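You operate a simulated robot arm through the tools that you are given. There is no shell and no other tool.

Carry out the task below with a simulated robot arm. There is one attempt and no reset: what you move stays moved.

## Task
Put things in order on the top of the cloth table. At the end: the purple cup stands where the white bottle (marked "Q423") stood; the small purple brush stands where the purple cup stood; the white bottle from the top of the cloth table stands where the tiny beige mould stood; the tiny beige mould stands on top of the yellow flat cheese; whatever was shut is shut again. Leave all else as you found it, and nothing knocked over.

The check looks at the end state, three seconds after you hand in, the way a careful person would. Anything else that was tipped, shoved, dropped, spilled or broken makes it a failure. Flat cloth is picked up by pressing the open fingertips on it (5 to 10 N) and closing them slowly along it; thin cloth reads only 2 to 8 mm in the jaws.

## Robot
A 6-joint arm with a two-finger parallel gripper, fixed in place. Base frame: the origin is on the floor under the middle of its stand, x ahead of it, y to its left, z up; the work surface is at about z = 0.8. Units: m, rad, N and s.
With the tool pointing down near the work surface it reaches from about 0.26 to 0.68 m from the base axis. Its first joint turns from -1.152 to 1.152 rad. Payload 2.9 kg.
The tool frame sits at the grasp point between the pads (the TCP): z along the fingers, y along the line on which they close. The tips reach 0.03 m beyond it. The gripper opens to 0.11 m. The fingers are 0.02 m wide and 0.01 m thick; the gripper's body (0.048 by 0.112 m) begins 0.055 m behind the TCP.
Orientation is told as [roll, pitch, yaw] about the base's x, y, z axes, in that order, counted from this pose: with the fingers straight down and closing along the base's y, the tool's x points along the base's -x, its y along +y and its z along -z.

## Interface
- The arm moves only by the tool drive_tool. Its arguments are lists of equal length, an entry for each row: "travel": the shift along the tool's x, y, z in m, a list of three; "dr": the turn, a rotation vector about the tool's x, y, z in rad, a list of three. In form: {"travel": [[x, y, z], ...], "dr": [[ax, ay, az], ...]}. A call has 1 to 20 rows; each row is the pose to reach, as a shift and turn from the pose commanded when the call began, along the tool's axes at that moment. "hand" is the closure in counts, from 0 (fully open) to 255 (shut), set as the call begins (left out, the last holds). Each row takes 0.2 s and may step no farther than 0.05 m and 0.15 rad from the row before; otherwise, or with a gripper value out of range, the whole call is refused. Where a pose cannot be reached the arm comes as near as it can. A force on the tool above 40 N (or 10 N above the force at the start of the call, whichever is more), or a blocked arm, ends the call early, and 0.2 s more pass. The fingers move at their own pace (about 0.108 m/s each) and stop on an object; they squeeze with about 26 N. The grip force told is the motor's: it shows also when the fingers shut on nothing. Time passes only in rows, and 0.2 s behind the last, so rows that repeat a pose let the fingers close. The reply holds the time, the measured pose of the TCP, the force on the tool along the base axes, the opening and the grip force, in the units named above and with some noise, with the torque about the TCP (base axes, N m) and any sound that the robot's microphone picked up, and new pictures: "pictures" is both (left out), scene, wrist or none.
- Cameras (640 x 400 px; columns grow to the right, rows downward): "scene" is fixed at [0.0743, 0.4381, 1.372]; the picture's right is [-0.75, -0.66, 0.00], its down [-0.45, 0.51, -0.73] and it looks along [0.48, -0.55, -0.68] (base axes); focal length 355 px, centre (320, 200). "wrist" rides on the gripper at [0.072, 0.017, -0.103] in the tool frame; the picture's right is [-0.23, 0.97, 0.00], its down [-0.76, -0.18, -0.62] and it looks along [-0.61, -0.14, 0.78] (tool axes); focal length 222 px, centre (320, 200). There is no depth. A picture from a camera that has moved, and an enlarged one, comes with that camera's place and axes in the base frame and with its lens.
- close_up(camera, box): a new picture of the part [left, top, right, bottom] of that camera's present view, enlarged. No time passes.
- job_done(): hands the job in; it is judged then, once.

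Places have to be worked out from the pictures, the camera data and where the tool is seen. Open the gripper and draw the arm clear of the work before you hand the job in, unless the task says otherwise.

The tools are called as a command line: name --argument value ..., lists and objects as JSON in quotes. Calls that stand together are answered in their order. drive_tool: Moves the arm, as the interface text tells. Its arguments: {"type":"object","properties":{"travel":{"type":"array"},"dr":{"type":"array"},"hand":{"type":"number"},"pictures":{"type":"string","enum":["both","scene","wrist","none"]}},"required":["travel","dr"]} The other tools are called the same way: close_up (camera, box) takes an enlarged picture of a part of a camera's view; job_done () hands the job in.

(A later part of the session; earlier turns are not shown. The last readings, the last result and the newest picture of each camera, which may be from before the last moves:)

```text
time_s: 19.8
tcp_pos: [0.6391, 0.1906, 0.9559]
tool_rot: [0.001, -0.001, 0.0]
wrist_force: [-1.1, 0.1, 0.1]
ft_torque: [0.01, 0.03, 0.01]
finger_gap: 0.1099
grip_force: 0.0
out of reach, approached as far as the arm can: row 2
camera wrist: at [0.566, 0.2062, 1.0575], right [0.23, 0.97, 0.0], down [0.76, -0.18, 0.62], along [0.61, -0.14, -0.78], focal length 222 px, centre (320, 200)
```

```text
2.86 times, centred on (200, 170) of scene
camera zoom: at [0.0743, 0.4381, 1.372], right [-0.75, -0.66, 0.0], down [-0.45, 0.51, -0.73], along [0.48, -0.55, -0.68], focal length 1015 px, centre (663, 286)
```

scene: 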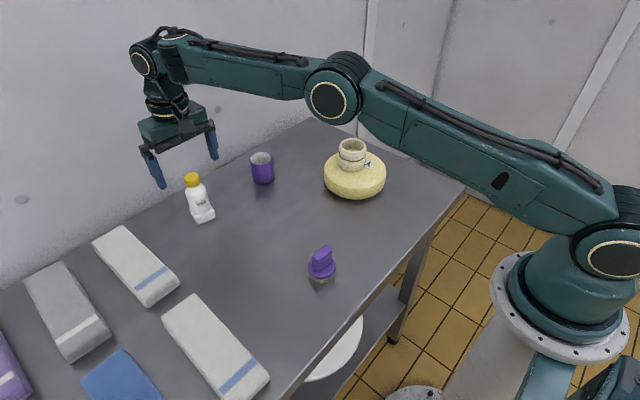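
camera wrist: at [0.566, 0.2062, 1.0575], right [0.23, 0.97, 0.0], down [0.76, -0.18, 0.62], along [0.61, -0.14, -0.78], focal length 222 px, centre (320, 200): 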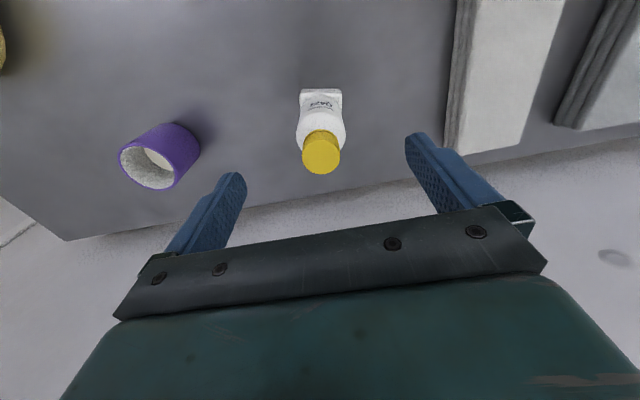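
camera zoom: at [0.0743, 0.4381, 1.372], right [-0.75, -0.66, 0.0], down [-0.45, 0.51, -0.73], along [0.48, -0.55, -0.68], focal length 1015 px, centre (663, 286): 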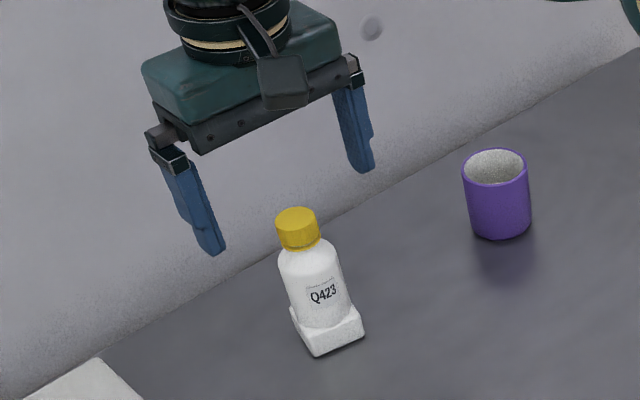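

Alignment is good: the cap lies right at the tool axis, with the cup and cloth well outside the fingers. I descend to z≈0.872 around the bottle.

drive_tool --travel '[[0, 0, 0.03], [0, 0, 0.06], [0, 0, 0.083]]' --dr '[[0, 0, 0], [0, 0, 0], [0, 0, 0]]'

close_up --camera "scene" --box '[140, 140, 260, 240]'

```text
time_s: 20.6
tcp_pos: [0.6405, 0.1917, 0.8723]
tool_rot: [0.0, -0.001, 0.0]
wrist_force: [0.8, 0.7, 0.3]
ft_torque: [0.0, 0.02, 0.02]
finger_gap: 0.1098
grip_force: 0.0
camera wrist: at [0.5673, 0.2082, 0.9748], right [0.23, 0.97, 0.0], down [0.76, -0.18, 0.62], along [0.61, -0.14, -0.78], focal length 222 px, centre (320, 200)
```

scene: 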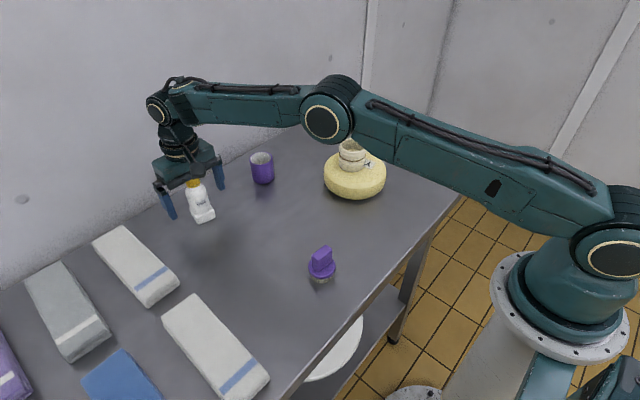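
wrist: 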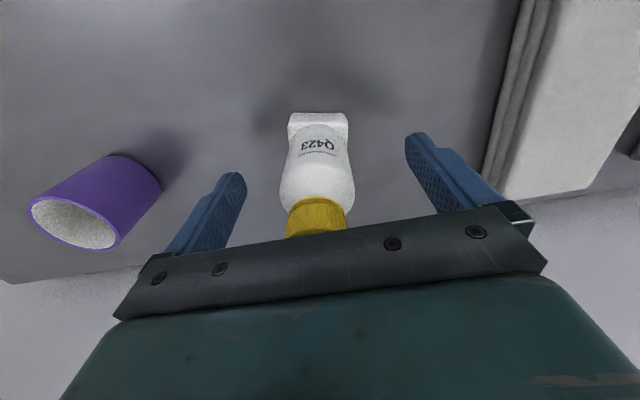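

```text
4.00 times, centred on (200, 190) of scene
camera zoom: at [0.0743, 0.4381, 1.372], right [-0.75, -0.66, 0.0], down [-0.45, 0.51, -0.73], along [0.48, -0.55, -0.68], focal length 1421 px, centre (800, 240)
```

zoom: 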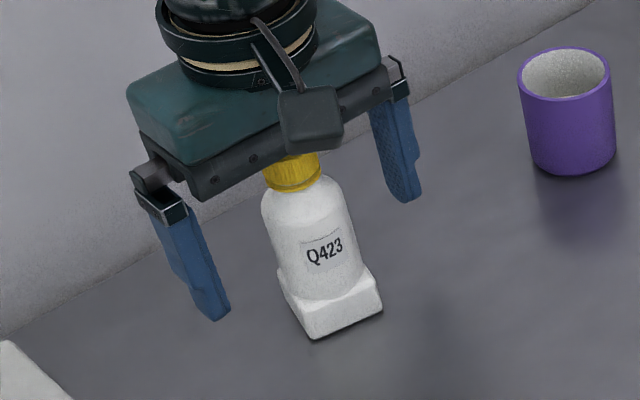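

The bottle sits centred between the open fingers at body height. I close on it.

drive_tool --travel '[[0, 0, 0], [0, 0, 0], [0, 0, 0]]' --dr '[[0, 0, 0], [0, 0, 0], [0, 0, 0]]' --hand 255

close_up --camera "scene" --box '[140, 140, 260, 240]'

```text
time_s: 21.4
tcp_pos: [0.6406, 0.1921, 0.8733]
tool_rot: [0.0, 0.002, -0.001]
wrist_force: [0.2, 0.0, 0.3]
ft_torque: [0.03, -0.02, -0.02]
finger_gap: 0.0398
grip_force: 25.6
camera wrist: at [0.5674, 0.2081, 0.9752], right [0.23, 0.97, 0.0], down [0.76, -0.18, 0.62], along [0.61, -0.14, -0.78], focal length 222 px, centre (320, 200)
```

scene: 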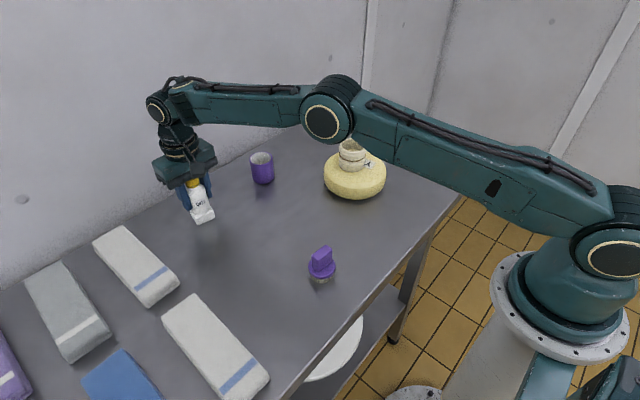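
wrist: 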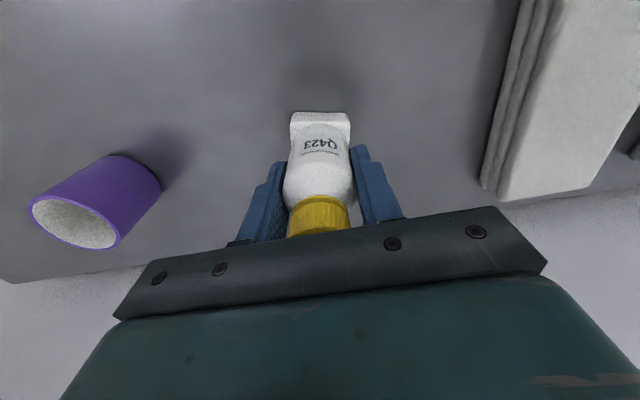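

```text
4.00 times, centred on (200, 190) of scene
camera zoom: at [0.0743, 0.4381, 1.372], right [-0.75, -0.66, 0.0], down [-0.45, 0.51, -0.73], along [0.48, -0.55, -0.68], focal length 1421 px, centre (800, 240)
```

zoom: 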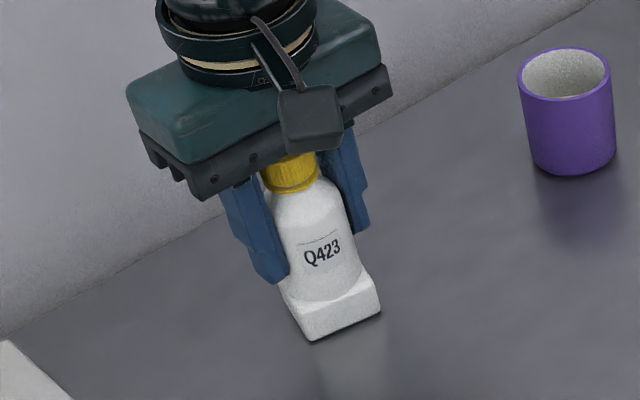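

The bottle is held (gap 0.040 m). I lift it, pulling inward because the reach is tight up there, and bring it above the mould's old place at (0.469, 0.153).

drive_tool --travel '[[0, 0, -0.015], [0, 0, -0.04], [0.02, -0.004, -0.06], [0.06, -0.013, -0.065], [0.1, -0.022, -0.065], [0.14, -0.031, -0.065], [0.1705, -0.037, -0.06]]' --dr '[[0, 0, 0], [0, 0, 0], [0, 0, 0], [0, 0, 0], [0, 0, 0], [0, 0, 0], [0, 0, 0]]'

close_up --camera "scene" --box '[190, 140, 330, 280]'

```text
time_s: 23.0
tcp_pos: [0.4693, 0.1529, 0.9344]
tool_rot: [-0.001, -0.001, 0.001]
wrist_force: [-0.8, 0.0, -1.7]
ft_torque: [-0.01, 0.03, 0.02]
finger_gap: 0.0403
grip_force: 26.3
camera wrist: at [0.3963, 0.1698, 1.0353], right [0.23, 0.97, 0.0], down [0.76, -0.18, 0.62], along [0.61, -0.14, -0.78], focal length 222 px, centre (320, 200)
```

scene: 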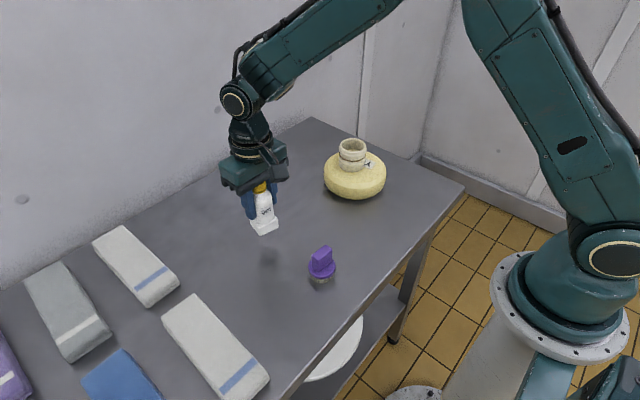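
wrist: 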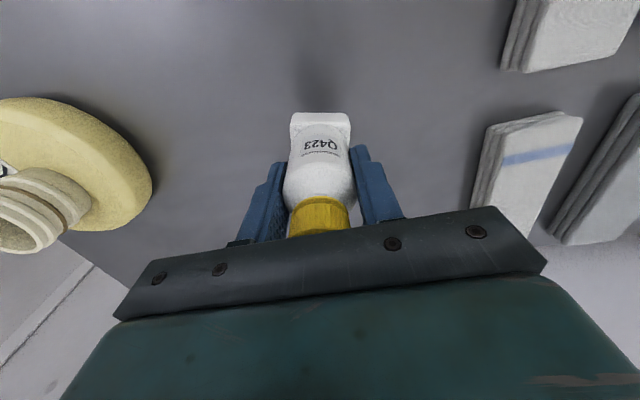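

```text
2.86 times, centred on (260, 210) of scene
camera zoom: at [0.0743, 0.4381, 1.372], right [-0.75, -0.66, 0.0], down [-0.45, 0.51, -0.73], along [0.48, -0.55, -0.68], focal length 1015 px, centre (491, 171)
```

zoom: 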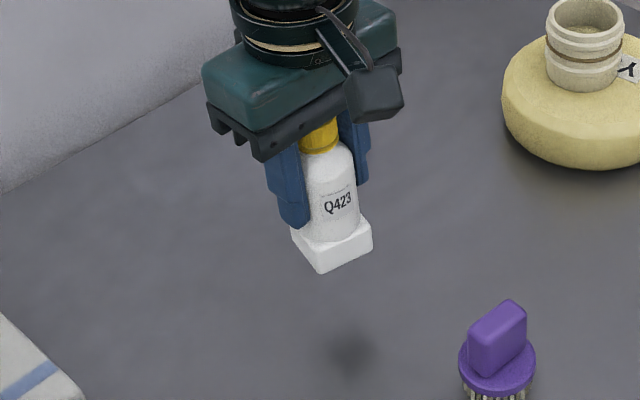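

The bottle hangs upright above the mould's old spot, (0.469, 0.153). I lower to 5 mm above where it rested (TCP 0.878) and then step down.

drive_tool --travel '[[0, 0, 0.02], [0, 0, 0.04], [0, 0, 0.055], [0, 0, 0.057]]' --dr '[[0, 0, 0], [0, 0, 0], [0, 0, 0], [0, 0, 0]]' --pictures "none"

close_up --camera "scene" --box '[210, 170, 310, 270]'

```text
time_s: 24.0
tcp_pos: [0.4684, 0.1535, 0.8744]
tool_rot: [0.0, 0.0, 0.0]
wrist_force: [-0.3, 0.3, -1.7]
ft_torque: [-0.03, -0.01, -0.03]
finger_gap: 0.0401
grip_force: 25.7
```

```text
4.00 times, centred on (260, 220) of scene
camera zoom: at [0.0743, 0.4381, 1.372], right [-0.75, -0.66, 0.0], down [-0.45, 0.51, -0.73], along [0.48, -0.55, -0.68], focal length 1421 px, centre (560, 120)
```

zoom: 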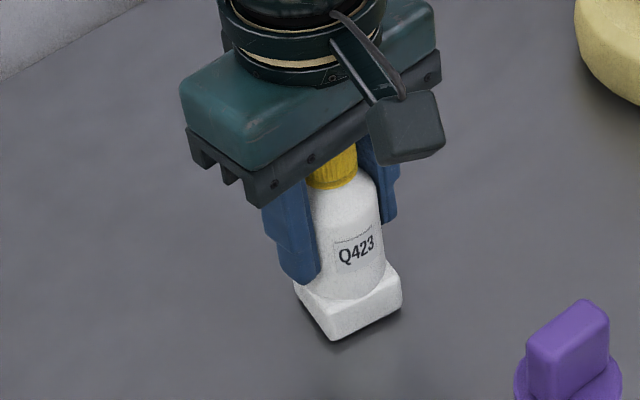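

The bottle is a couple of millimetres above the table with no load yet. I step down 1 mm at a time.

drive_tool --travel '[[0, 0, 0.001], [0, 0, 0.002], [0, 0, 0.002]]' --dr '[[0, 0, 0], [0, 0, 0], [0, 0, 0]]' --pictures "none"

```text
time_s: 24.8
tcp_pos: [0.4704, 0.1535, 0.874]
tool_rot: [-0.001, 0.0, 0.001]
wrist_force: [0.8, 0.3, -1.3]
ft_torque: [0.0, 0.03, -0.02]
finger_gap: 0.04
grip_force: 25.9
```

Still -1.3 N, no contact. Another 1–2 mm down.

drive_tool --travel '[[0, 0, 0.001], [0, 0, 0.0015], [0, 0, 0.0015]]' --dr '[[0, 0, 0], [0, 0, 0], [0, 0, 0]]' --pictures "none"

```text
time_s: 25.6
tcp_pos: [0.4697, 0.1529, 0.8729]
tool_rot: [0.0, -0.001, -0.001]
wrist_force: [-1.1, -0.9, 5.5]
ft_torque: [-0.03, 0.05, 0.01]
finger_gap: 0.0401
grip_force: 26.4
```

The bottle has touched down (5.5 N at TCP 0.873). I open the fingers.

drive_tool --travel '[[0, 0, -0.0005], [0, 0, -0.0005], [0, 0, -0.0005]]' --dr '[[0, 0, 0], [0, 0, 0], [0, 0, 0]]' --hand 0

close_up --camera "scene" --box '[210, 170, 310, 270]'

```text
time_s: 26.4
tcp_pos: [0.469, 0.1527, 0.8721]
tool_rot: [-0.001, -0.003, 0.001]
wrist_force: [0.2, -0.1, -0.4]
ft_torque: [0.01, 0.0, 0.01]
finger_gap: 0.1099
grip_force: 0.1
camera wrist: at [0.3961, 0.1698, 0.9755], right [0.23, 0.97, 0.0], down [0.76, -0.18, 0.62], along [0.61, -0.14, -0.78], focal length 222 px, centre (320, 200)
```

scene: 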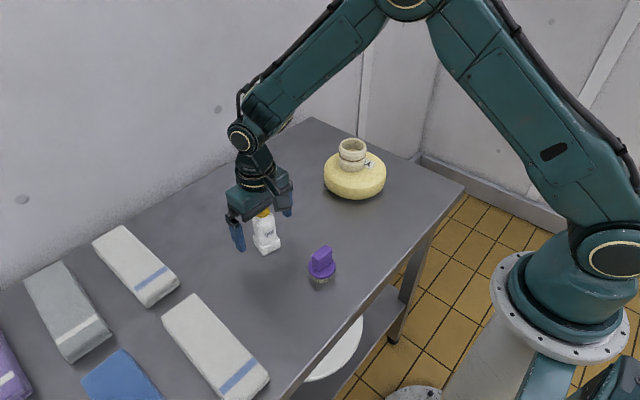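
wrist: 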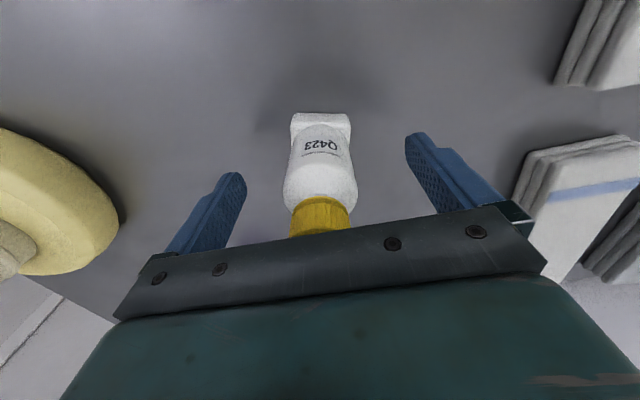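

```text
4.00 times, centred on (260, 220) of scene
camera zoom: at [0.0743, 0.4381, 1.372], right [-0.75, -0.66, 0.0], down [-0.45, 0.51, -0.73], along [0.48, -0.55, -0.68], focal length 1421 px, centre (560, 120)
```

zoom: 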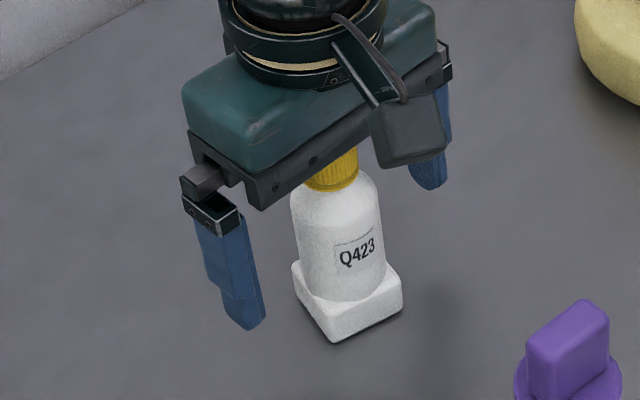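

The bottle stands at the mould's old spot with its cap on. I raise clear of it and move above the cup, which triangulates to about (0.641, 0.007) with its rim at z≈0.857.

drive_tool --travel '[[0, 0, -0.03], [0, 0, -0.075], [0, 0, -0.115], [-0.029, -0.0243, -0.12], [-0.058, -0.0487, -0.12], [-0.087, -0.073, -0.12], [-0.116, -0.0973, -0.115], [-0.145, -0.1217, -0.105], [-0.172, -0.146, -0.09]]' --dr '[[0, 0, 0], [0, 0, 0], [0, 0, 0], [0, 0, 0], [0, 0, 0], [0, 0, 0], [0, 0, 0], [0, 0, 0], [0, 0, 0]]'

close_up --camera "wrist" --box '[240, 90, 400, 200]'

close_up --camera "scene" --box '[200, 110, 320, 270]'

```text
time_s: 28.4
tcp_pos: [0.639, 0.0066, 0.962]
tool_rot: [-0.001, 0.0, 0.0]
wrist_force: [0.1, 0.6, -0.3]
ft_torque: [0.02, -0.01, -0.02]
finger_gap: 0.1098
grip_force: 0.3
camera wrist: at [0.5661, 0.0239, 1.0648], right [0.23, 0.97, 0.0], down [0.76, -0.18, 0.62], along [0.61, -0.14, -0.78], focal length 222 px, centre (320, 200)
```

scene: 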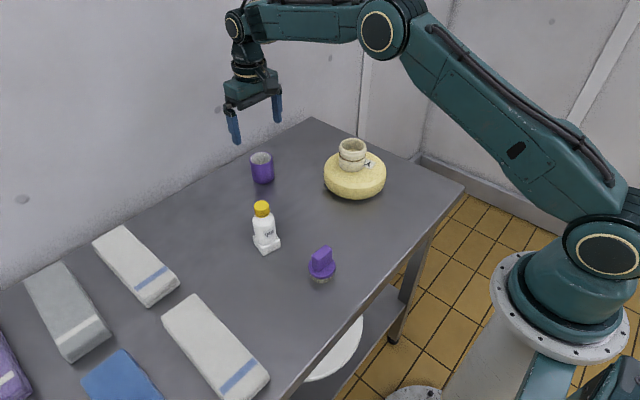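
wrist: 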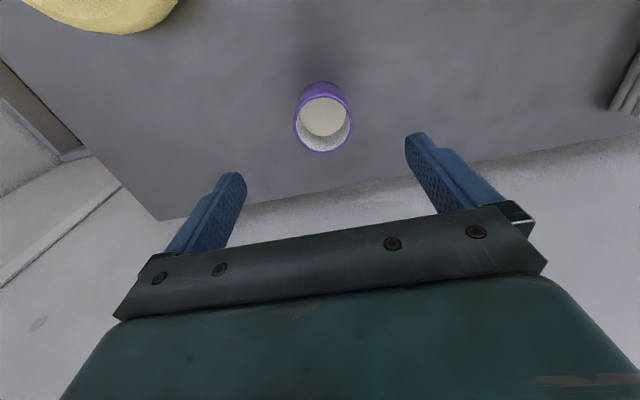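

```text
3.64 times, centred on (320, 145) of wrist
camera zoom: at [0.5661, 0.0239, 1.0648], right [0.23, 0.97, 0.0], down [0.76, -0.18, 0.62], along [0.61, -0.14, -0.78], focal length 808 px, centre (320, 400)
```

zoom: 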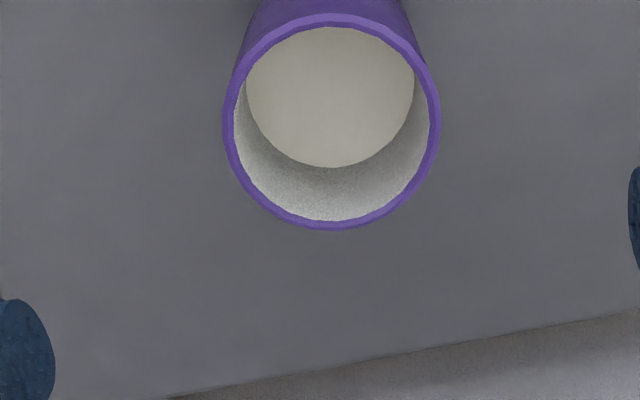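

```text
2.50 times, centred on (260, 190) of scene
camera zoom: at [0.0743, 0.4381, 1.372], right [-0.75, -0.66, 0.0], down [-0.45, 0.51, -0.73], along [0.48, -0.55, -0.68], focal length 888 px, centre (470, 225)
```

zoom: 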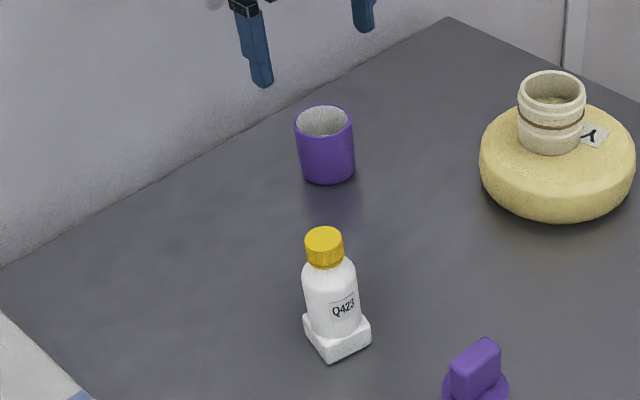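

The cup's rim centre reads about (0.6395, 0.0095), and its contents must stay level. I correct by 2 mm and descend around it to z≈0.842.

drive_tool --travel '[[0.0015, 0.0025, 0.03], [0.0015, 0.0025, 0.06], [0.0015, 0.0025, 0.09], [0.0015, 0.0025, 0.11], [0.0015, 0.0025, 0.12]]' --dr '[[0, 0, 0], [0, 0, 0], [0, 0, 0], [0, 0, 0], [0, 0, 0]]'

close_up --camera "scene" --box '[210, 120, 310, 220]'

```text
time_s: 29.6
tcp_pos: [0.6388, 0.011, 0.8423]
tool_rot: [0.002, -0.001, -0.001]
wrist_force: [0.2, -0.3, 0.0]
ft_torque: [-0.02, -0.03, 0.03]
finger_gap: 0.1098
grip_force: 0.1
camera wrist: at [0.5664, 0.0268, 0.9448], right [0.23, 0.97, 0.0], down [0.76, -0.18, 0.62], along [0.61, -0.14, -0.78], focal length 222 px, centre (320, 200)
```

scene: 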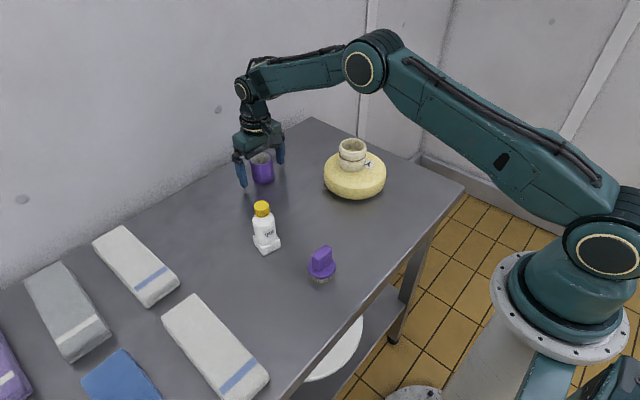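
wrist: 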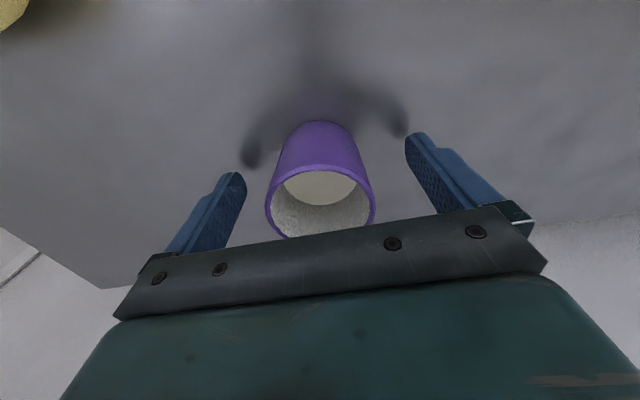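

```text
4.00 times, centred on (260, 170) of scene
camera zoom: at [0.0743, 0.4381, 1.372], right [-0.75, -0.66, 0.0], down [-0.45, 0.51, -0.73], along [0.48, -0.55, -0.68], focal length 1421 px, centre (560, 320)
```

zoom: 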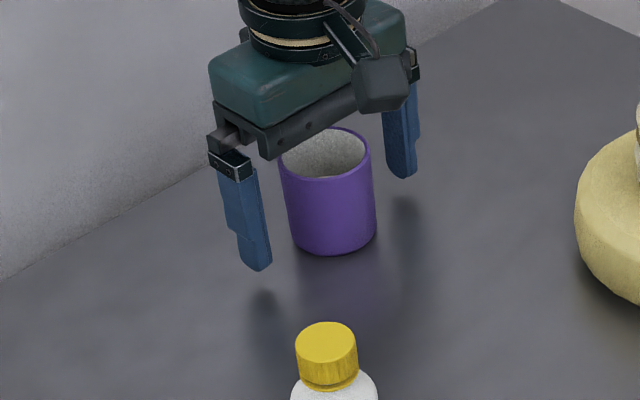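

The cup is centred between the fingers with tips about 1 cm above the table. I close.

drive_tool --travel '[[0, 0, 0], [0, 0, 0], [0, 0, 0]]' --dr '[[0, 0, 0], [0, 0, 0], [0, 0, 0]]' --hand 255

```text
time_s: 30.4
tcp_pos: [0.6389, 0.0091, 0.8433]
tool_rot: [0.001, -0.001, 0.0]
wrist_force: [0.4, 0.5, 0.4]
ft_torque: [0.03, -0.01, 0.02]
finger_gap: 0.0543
grip_force: 26.1
camera wrist: at [0.5664, 0.0269, 0.9452], right [0.23, 0.97, 0.0], down [0.76, -0.18, 0.62], along [0.61, -0.14, -0.78], focal length 222 px, centre (320, 200)
```

scene: 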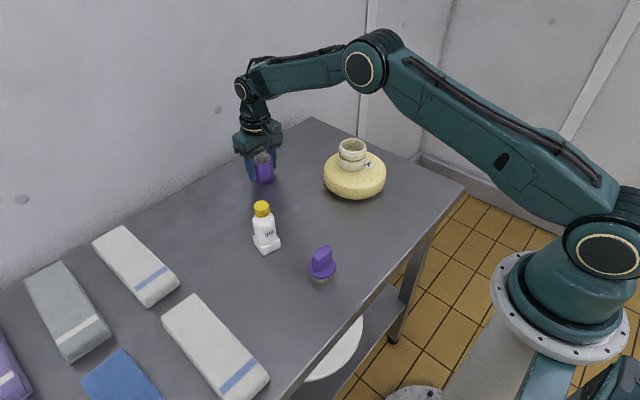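
wrist: 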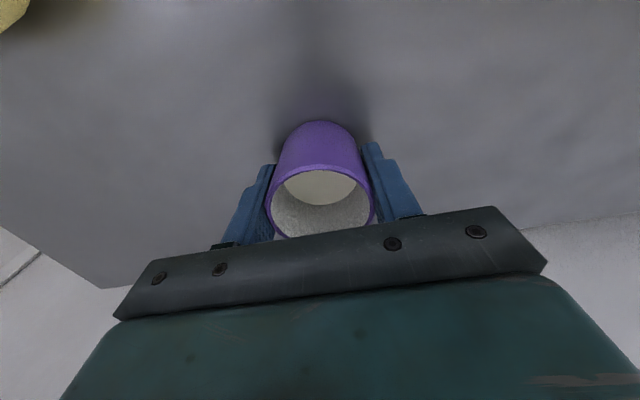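

The cup is held (gap 0.054 m). I lift it gently 5 cm and carry it level along y to the bottle's old place at (0.640, 0.190).

drive_tool --travel '[[0, 0, -0.01], [0, 0, -0.03], [0, 0, -0.05], [0, 0.02, -0.055], [0, 0.05, -0.055], [0, 0.085, -0.055], [0, 0.12, -0.055], [0, 0.15, -0.055], [-0.0005, 0.172, -0.055], [-0.0005, 0.1805, -0.055]]' --dr '[[0, 0, 0], [0, 0, 0], [0, 0, 0], [0, 0, 0], [0, 0, 0], [0, 0, 0], [0, 0, 0], [0, 0, 0], [0, 0, 0], [0, 0, 0]]'

close_up --camera "scene" --box '[140, 120, 300, 260]'

```text
time_s: 32.6
tcp_pos: [0.6405, 0.1908, 0.8988]
tool_rot: [0.0, 0.0, 0.0]
wrist_force: [0.5, 0.0, -1.0]
ft_torque: [-0.04, -0.04, 0.03]
finger_gap: 0.054
grip_force: 25.8
camera wrist: at [0.5674, 0.2082, 1.001], right [0.23, 0.97, 0.0], down [0.76, -0.18, 0.62], along [0.61, -0.14, -0.78], focal length 222 px, centre (320, 200)
```

scene: 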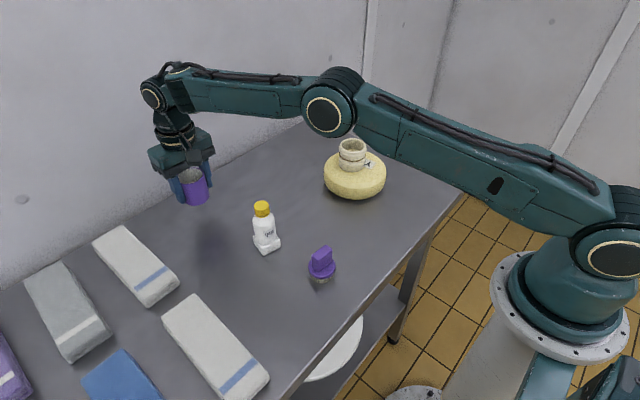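
wrist: 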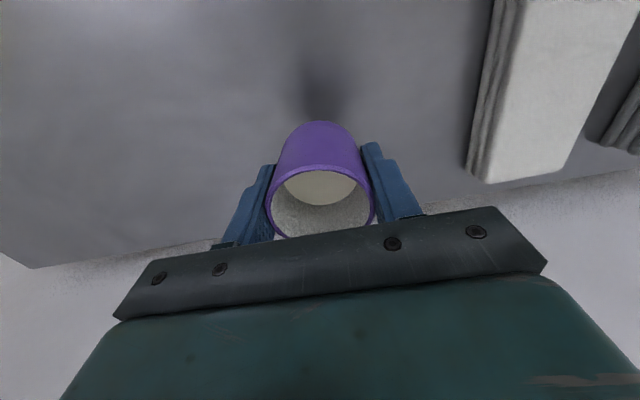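

```text
2.86 times, centred on (220, 190) of scene
camera zoom: at [0.0743, 0.4381, 1.372], right [-0.75, -0.66, 0.0], down [-0.45, 0.51, -0.73], along [0.48, -0.55, -0.68], focal length 1015 px, centre (606, 229)
```

zoom: 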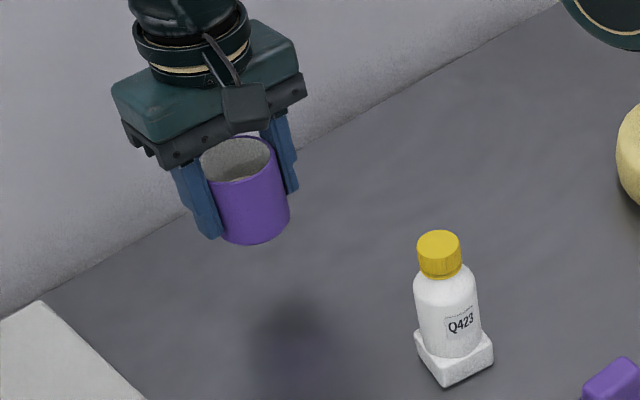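

The cup hangs level above the bottle's old spot. I lower it to about 3 mm above the table.

drive_tool --travel '[[0, 0, 0.02], [0, 0, 0.04], [0, 0, 0.05], [0, 0, 0.0525], [0, 0, 0.0525]]' --dr '[[0, 0, 0], [0, 0, 0], [0, 0, 0], [0, 0, 0], [0, 0, 0]]' --pictures "none"

close_up --camera "scene" --box '[150, 150, 250, 250]'

```text
time_s: 33.8
tcp_pos: [0.6404, 0.1896, 0.8451]
tool_rot: [0.002, -0.002, 0.0]
wrist_force: [0.5, -0.3, -0.9]
ft_torque: [0.01, -0.02, 0.0]
finger_gap: 0.054
grip_force: 26.2
```

```text
4.00 times, centred on (200, 200) of scene
camera zoom: at [0.0743, 0.4381, 1.372], right [-0.75, -0.66, 0.0], down [-0.45, 0.51, -0.73], along [0.48, -0.55, -0.68], focal length 1421 px, centre (800, 200)
```

zoom: 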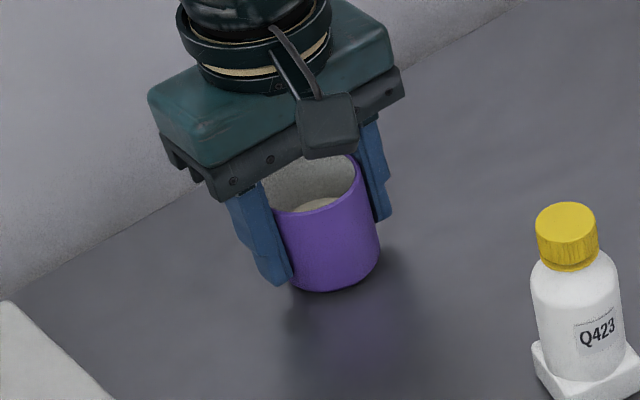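

No contact yet (-0.9 N). I lower 2 mm more in 1 mm steps.

drive_tool --travel '[[0, 0, 0.001], [0, 0, 0.002], [0, 0, 0.002]]' --dr '[[0, 0, 0], [0, 0, 0], [0, 0, 0]]' --pictures "none"

```text
time_s: 34.6
tcp_pos: [0.6399, 0.19, 0.843]
tool_rot: [0.0, 0.0, -0.001]
wrist_force: [0.2, 0.6, -1.6]
ft_torque: [0.01, 0.01, 0.0]
finger_gap: 0.0542
grip_force: 25.5
```

Still hanging (-1.6 N) at 0.843. One more millimetre.

drive_tool --travel '[[0, 0, 0.0007], [0, 0, 0.0012], [0, 0, 0.0012]]' --dr '[[0, 0, 0], [0, 0, 0], [0, 0, 0]]' --pictures "none"

```text
time_s: 35.4
tcp_pos: [0.6401, 0.1893, 0.8422]
tool_rot: [-0.001, 0.0, 0.0]
wrist_force: [0.9, -0.5, 0.6]
ft_torque: [0.01, -0.04, 0.0]
finger_gap: 0.0538
grip_force: 25.8
```

The load has shifted to about +0.6 N, perhaps first touch. I take another 0.6 mm to be sure before releasing.

drive_tool --travel '[[0, 0, 0.0006], [0, 0, 0.0006]]' --dr '[[0, 0, 0], [0, 0, 0]]' --pictures "none"

```text
time_s: 36.0
tcp_pos: [0.6397, 0.1899, 0.8428]
tool_rot: [0.0, 0.001, 0.001]
wrist_force: [-1.0, -0.9, 3.3]
ft_torque: [0.01, 0.09, -0.01]
finger_gap: 0.0539
grip_force: 26.7
```

The cup rests on the table (3.3 N). I open the fingers.

drive_tool --travel '[[0, 0, 0], [0, 0, 0], [0, 0, 0]]' --dr '[[0, 0, 0], [0, 0, 0], [0, 0, 0]]' --hand 0

close_up --camera "scene" --box '[150, 150, 250, 250]'

```text
time_s: 36.8
tcp_pos: [0.6394, 0.1911, 0.8419]
tool_rot: [0.0, 0.001, 0.0]
wrist_force: [0.0, -0.1, -0.6]
ft_torque: [0.0, -0.01, -0.02]
finger_gap: 0.1101
grip_force: 0.0
camera wrist: at [0.5674, 0.2071, 0.9446], right [0.23, 0.97, 0.0], down [0.76, -0.18, 0.62], along [0.61, -0.14, -0.78], focal length 222 px, centre (320, 200)
```

scene: 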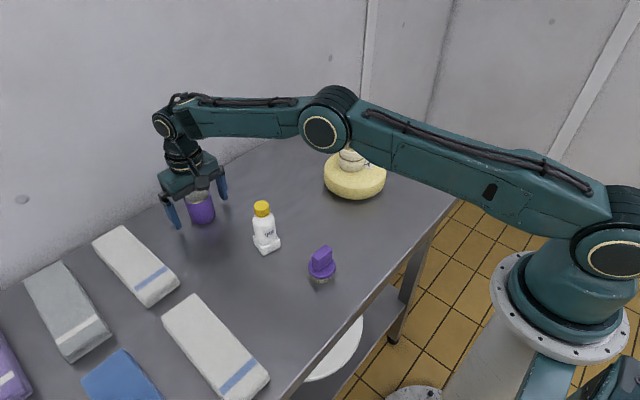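
wrist: 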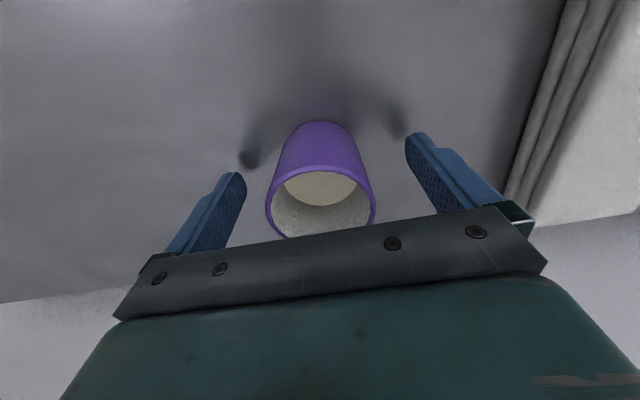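

```text
4.00 times, centred on (200, 200) of scene
camera zoom: at [0.0743, 0.4381, 1.372], right [-0.75, -0.66, 0.0], down [-0.45, 0.51, -0.73], along [0.48, -0.55, -0.68], focal length 1421 px, centre (800, 200)
```

zoom: 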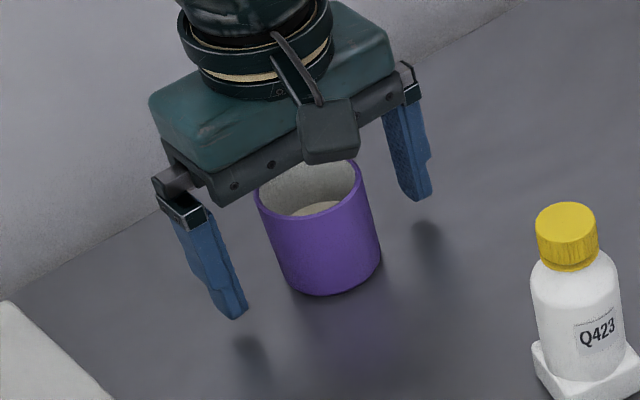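

The cup stands upright where the bottle was. I rise and swing back high over the bottle to view the brush near (0.33, 0.137).

drive_tool --travel '[[0, 0, -0.03], [0, 0, -0.075], [0, 0, -0.11], [0.03, 0, -0.135], [0.065, -0.01, -0.165], [0.1, -0.018, -0.195], [0.14, -0.025, -0.22], [0.18, -0.032, -0.235], [0.22, -0.04, -0.2385], [0.255, -0.046, -0.2385], [0.28, -0.05, -0.2385]]' --dr '[[0, 0, 0], [0, 0, 0], [0, 0, 0], [0, 0, 0], [0, 0, 0], [0, 0, 0], [0, 0, 0], [0, 0, 0], [0, 0, 0], [0, 0, 0], [0, 0, 0]]'

close_up --camera "scene" --box '[270, 220, 370, 320]'

close_up --camera "scene" --box '[150, 120, 400, 280]'

```text
time_s: 39.2
tcp_pos: [0.3585, 0.1411, 1.0815]
tool_rot: [0.001, 0.0, 0.0]
wrist_force: [-0.4, 0.6, -0.1]
ft_torque: [-0.01, 0.0, 0.01]
finger_gap: 0.1101
grip_force: 0.1
camera wrist: at [0.2863, 0.157, 1.1828], right [0.23, 0.97, 0.0], down [0.76, -0.18, 0.62], along [0.61, -0.14, -0.78], focal length 222 px, centre (320, 200)
```

scene: 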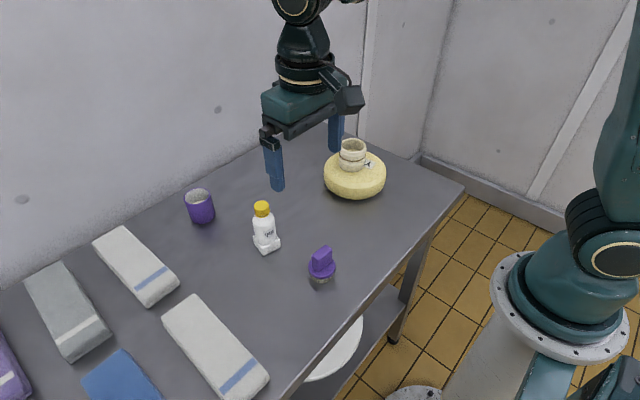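
wrist: 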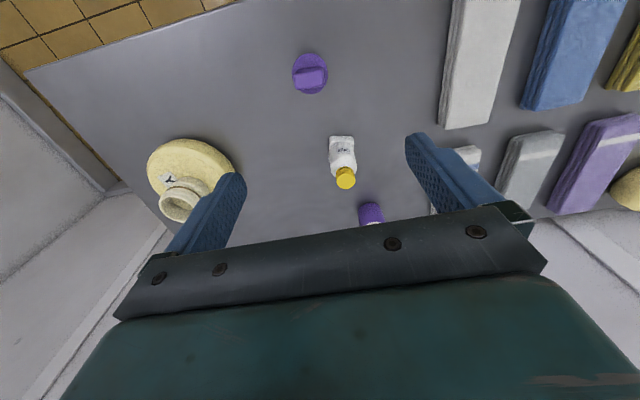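

```text
4.00 times, centred on (320, 270) of scene
camera zoom: at [0.0743, 0.4381, 1.372], right [-0.75, -0.66, 0.0], down [-0.45, 0.51, -0.73], along [0.48, -0.55, -0.68], focal length 1421 px, centre (320, -80)
```

zoom: 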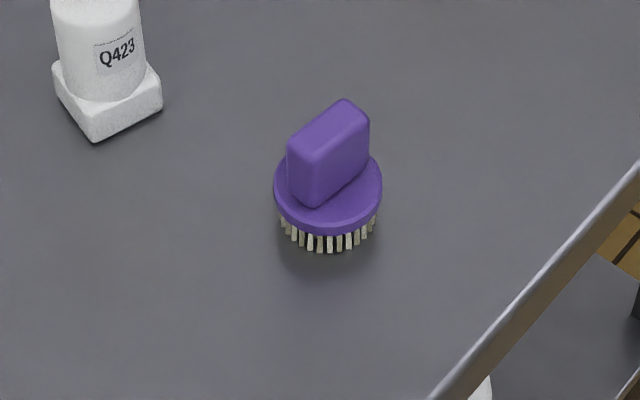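

```text
2.50 times, centred on (275, 200) of scene
camera zoom: at [0.0743, 0.4381, 1.372], right [-0.75, -0.66, 0.0], down [-0.45, 0.51, -0.73], along [0.48, -0.55, -0.68], focal length 888 px, centre (432, 200)
```

zoom: 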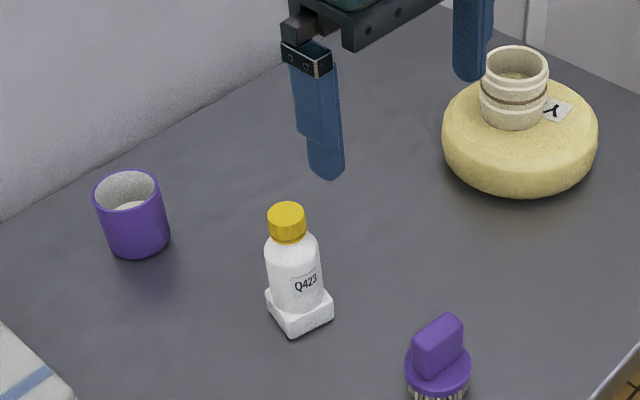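

Cup, bottle and mould all stand properly. Now I enlarge the brush in the wrist view to get its centre and the handle's direction.

close_up --camera "wrist" --box '[270, 40, 350, 100]'

```text
6.67 times, centred on (310, 70) of wrist
camera zoom: at [0.2863, 0.157, 1.1828], right [0.23, 0.97, 0.0], down [0.76, -0.18, 0.62], along [0.61, -0.14, -0.78], focal length 1481 px, centre (387, 1067)
```

zoom: 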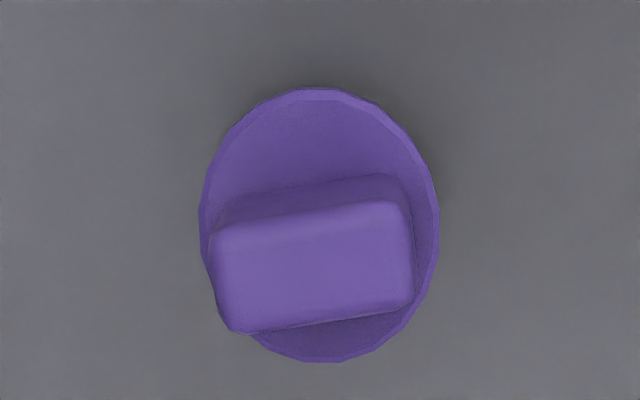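

The handle top is at about (0.338, 0.1315, 0.867), roughly 0.037 m long along y and 0.017 m thick along x; the disc below is at z≈0.825. I can grip it end-to-end at the present yaw, so I move over it and descend to z≈0.93 for a check.

drive_tool --travel '[[0.011, -0.004, 0.04], [0.022, -0.0085, 0.08], [0.022, -0.0085, 0.12], [0.022, -0.0085, 0.15]]' --dr '[[0, 0, 0], [0, 0, 0], [0, 0, 0], [0, 0, 0]]'

close_up --camera "wrist" --box '[260, 60, 380, 170]'

close_up --camera "scene" --box '[270, 190, 390, 310]'

```text
time_s: 40.2
tcp_pos: [0.3357, 0.1342, 0.9292]
tool_rot: [0.001, 0.001, 0.0]
wrist_force: [-0.8, 0.1, 0.8]
ft_torque: [-0.03, 0.01, -0.02]
finger_gap: 0.1101
grip_force: 0.0
camera wrist: at [0.2633, 0.1502, 1.0319], right [0.23, 0.97, 0.0], down [0.76, -0.18, 0.62], along [0.61, -0.14, -0.78], focal length 222 px, centre (320, 200)
```

scene: 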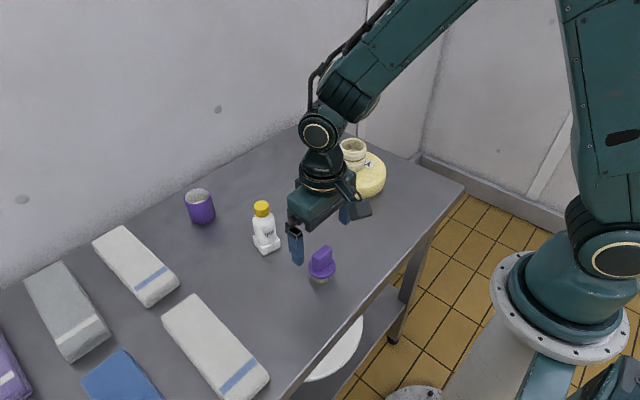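
wrist: 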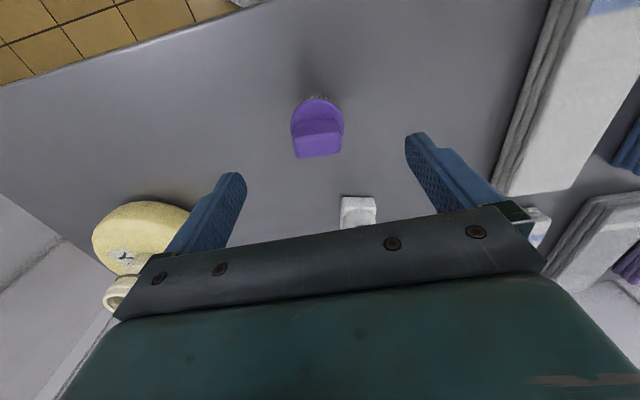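

```text
3.64 times, centred on (320, 115) of wrist
camera zoom: at [0.2633, 0.1502, 1.0319], right [0.23, 0.97, 0.0], down [0.76, -0.18, 0.62], along [0.61, -0.14, -0.78], focal length 808 px, centre (320, 509)
```

zoom: 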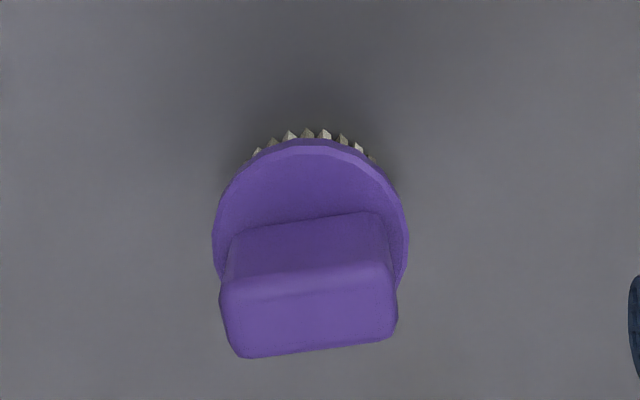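

```text
3.33 times, centred on (330, 250) of scene
camera zoom: at [0.0743, 0.4381, 1.372], right [-0.75, -0.66, 0.0], down [-0.45, 0.51, -0.73], along [0.48, -0.55, -0.68], focal length 1184 px, centre (287, 33)
```

zoom: 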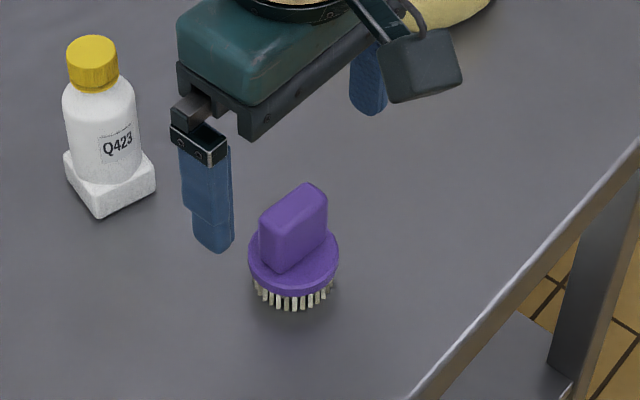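

The handle's long axis is turned about 6–7° from y (x growing with y), centre (0.337, 0.1315). I turn the tool by 0.11 rad to match and descend to z≈0.87, so the tips stay above the brush's disc.

drive_tool --travel '[[0.001, 0, 0.02], [0.001, 0, 0.04], [0.001, 0, 0.06]]' --dr '[[0, 0, 0.055], [0, 0, 0.11], [0, 0, 0.11]]'

close_up --camera "wrist" --box '[200, 100, 440, 250]'

close_up --camera "scene" --box '[270, 210, 370, 310]'

```text
time_s: 41.0
tcp_pos: [0.3368, 0.1323, 0.8695]
tool_rot: [0.0, -0.002, -0.111]
wrist_force: [-0.1, -0.7, -0.9]
ft_torque: [-0.01, -0.01, -0.04]
finger_gap: 0.1103
grip_force: 0.0
camera wrist: at [0.2663, 0.1567, 0.9717], right [0.33, 0.94, 0.0], down [0.74, -0.26, 0.62], along [0.59, -0.21, -0.78], focal length 222 px, centre (320, 200)
```

scene: 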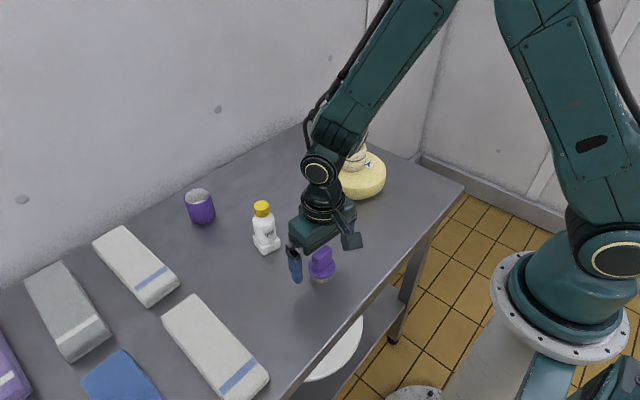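
wrist: 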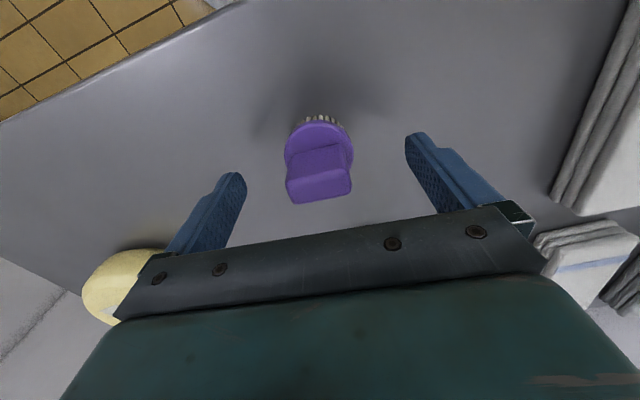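

```text
2.67 times, centred on (320, 175) of wrist
camera zoom: at [0.2663, 0.1567, 0.9717], right [0.33, 0.94, 0.0], down [0.74, -0.26, 0.62], along [0.59, -0.21, -0.78], focal length 592 px, centre (320, 267)
```

zoom: 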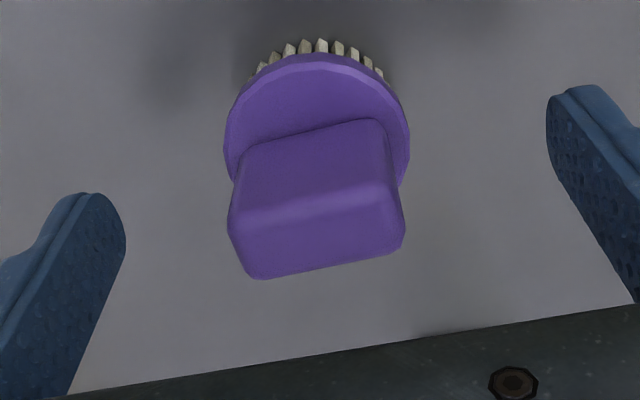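

```text
4.00 times, centred on (320, 260) of scene
camera zoom: at [0.0743, 0.4381, 1.372], right [-0.75, -0.66, 0.0], down [-0.45, 0.51, -0.73], along [0.48, -0.55, -0.68], focal length 1421 px, centre (320, -40)
```

zoom: 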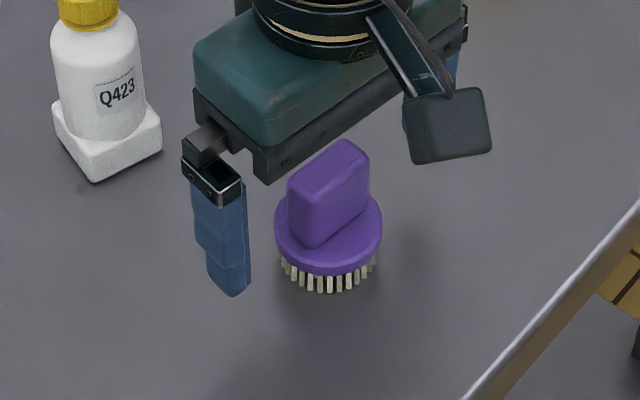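

The tool is aligned with the handle and centred on it. I close the fingers.

drive_tool --travel '[[0, 0, 0], [0, 0, 0], [0, 0, 0], [0, 0, 0]]' --dr '[[0, 0, 0], [0, 0, 0], [0, 0, 0], [0, 0, 0]]' --hand 255

close_up --camera "wrist" --box '[200, 100, 440, 250]'

close_up --camera "scene" --box '[270, 210, 370, 310]'

```text
time_s: 42.0
tcp_pos: [0.337, 0.1317, 0.8696]
tool_rot: [-0.001, 0.001, -0.108]
wrist_force: [-0.6, 0.1, 0.5]
ft_torque: [-0.01, -0.03, 0.04]
finger_gap: 0.0396
grip_force: 25.9
camera wrist: at [0.2662, 0.1567, 0.9718], right [0.33, 0.94, 0.0], down [0.74, -0.26, 0.62], along [0.59, -0.21, -0.78], focal length 222 px, centre (320, 200)
```

scene: 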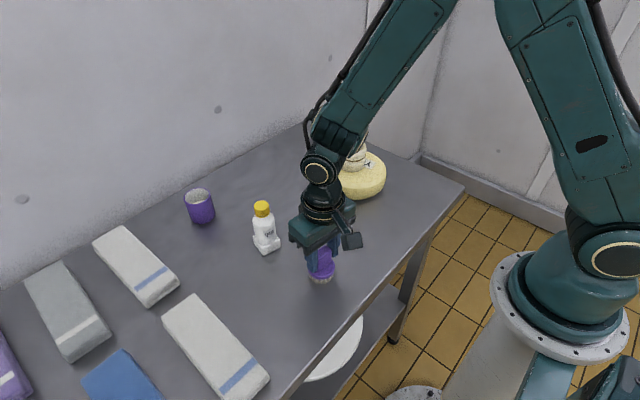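
wrist: 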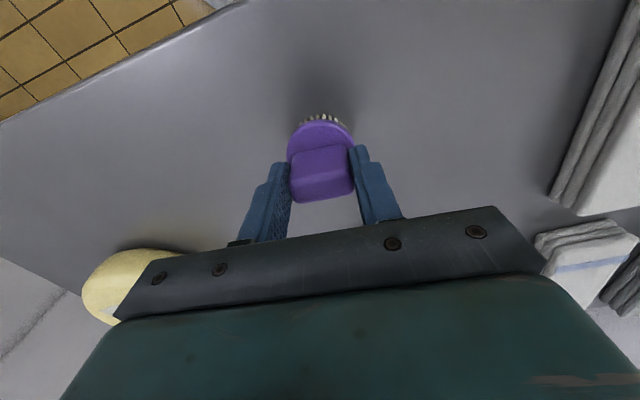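

```text
2.67 times, centred on (320, 175) of wrist
camera zoom: at [0.2662, 0.1567, 0.9718], right [0.33, 0.94, 0.0], down [0.74, -0.26, 0.62], along [0.59, -0.21, -0.78], focal length 592 px, centre (320, 267)
```

zoom: 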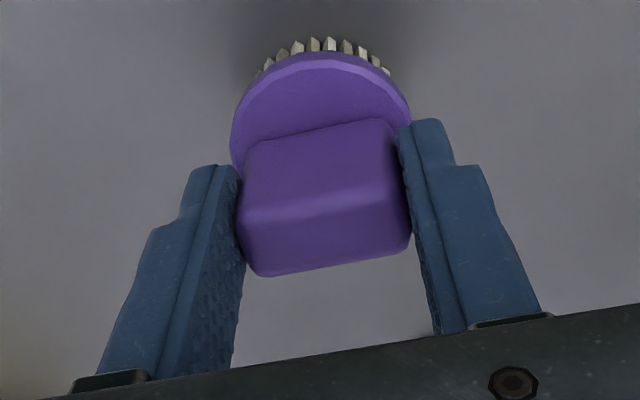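

```text
4.00 times, centred on (320, 260) of scene
camera zoom: at [0.0743, 0.4381, 1.372], right [-0.75, -0.66, 0.0], down [-0.45, 0.51, -0.73], along [0.48, -0.55, -0.68], focal length 1421 px, centre (320, -40)
```

zoom: 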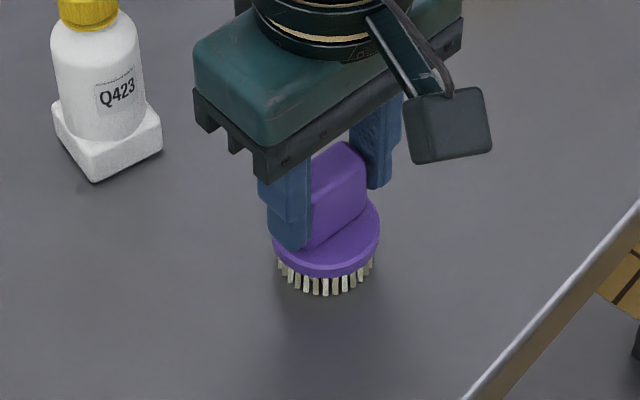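

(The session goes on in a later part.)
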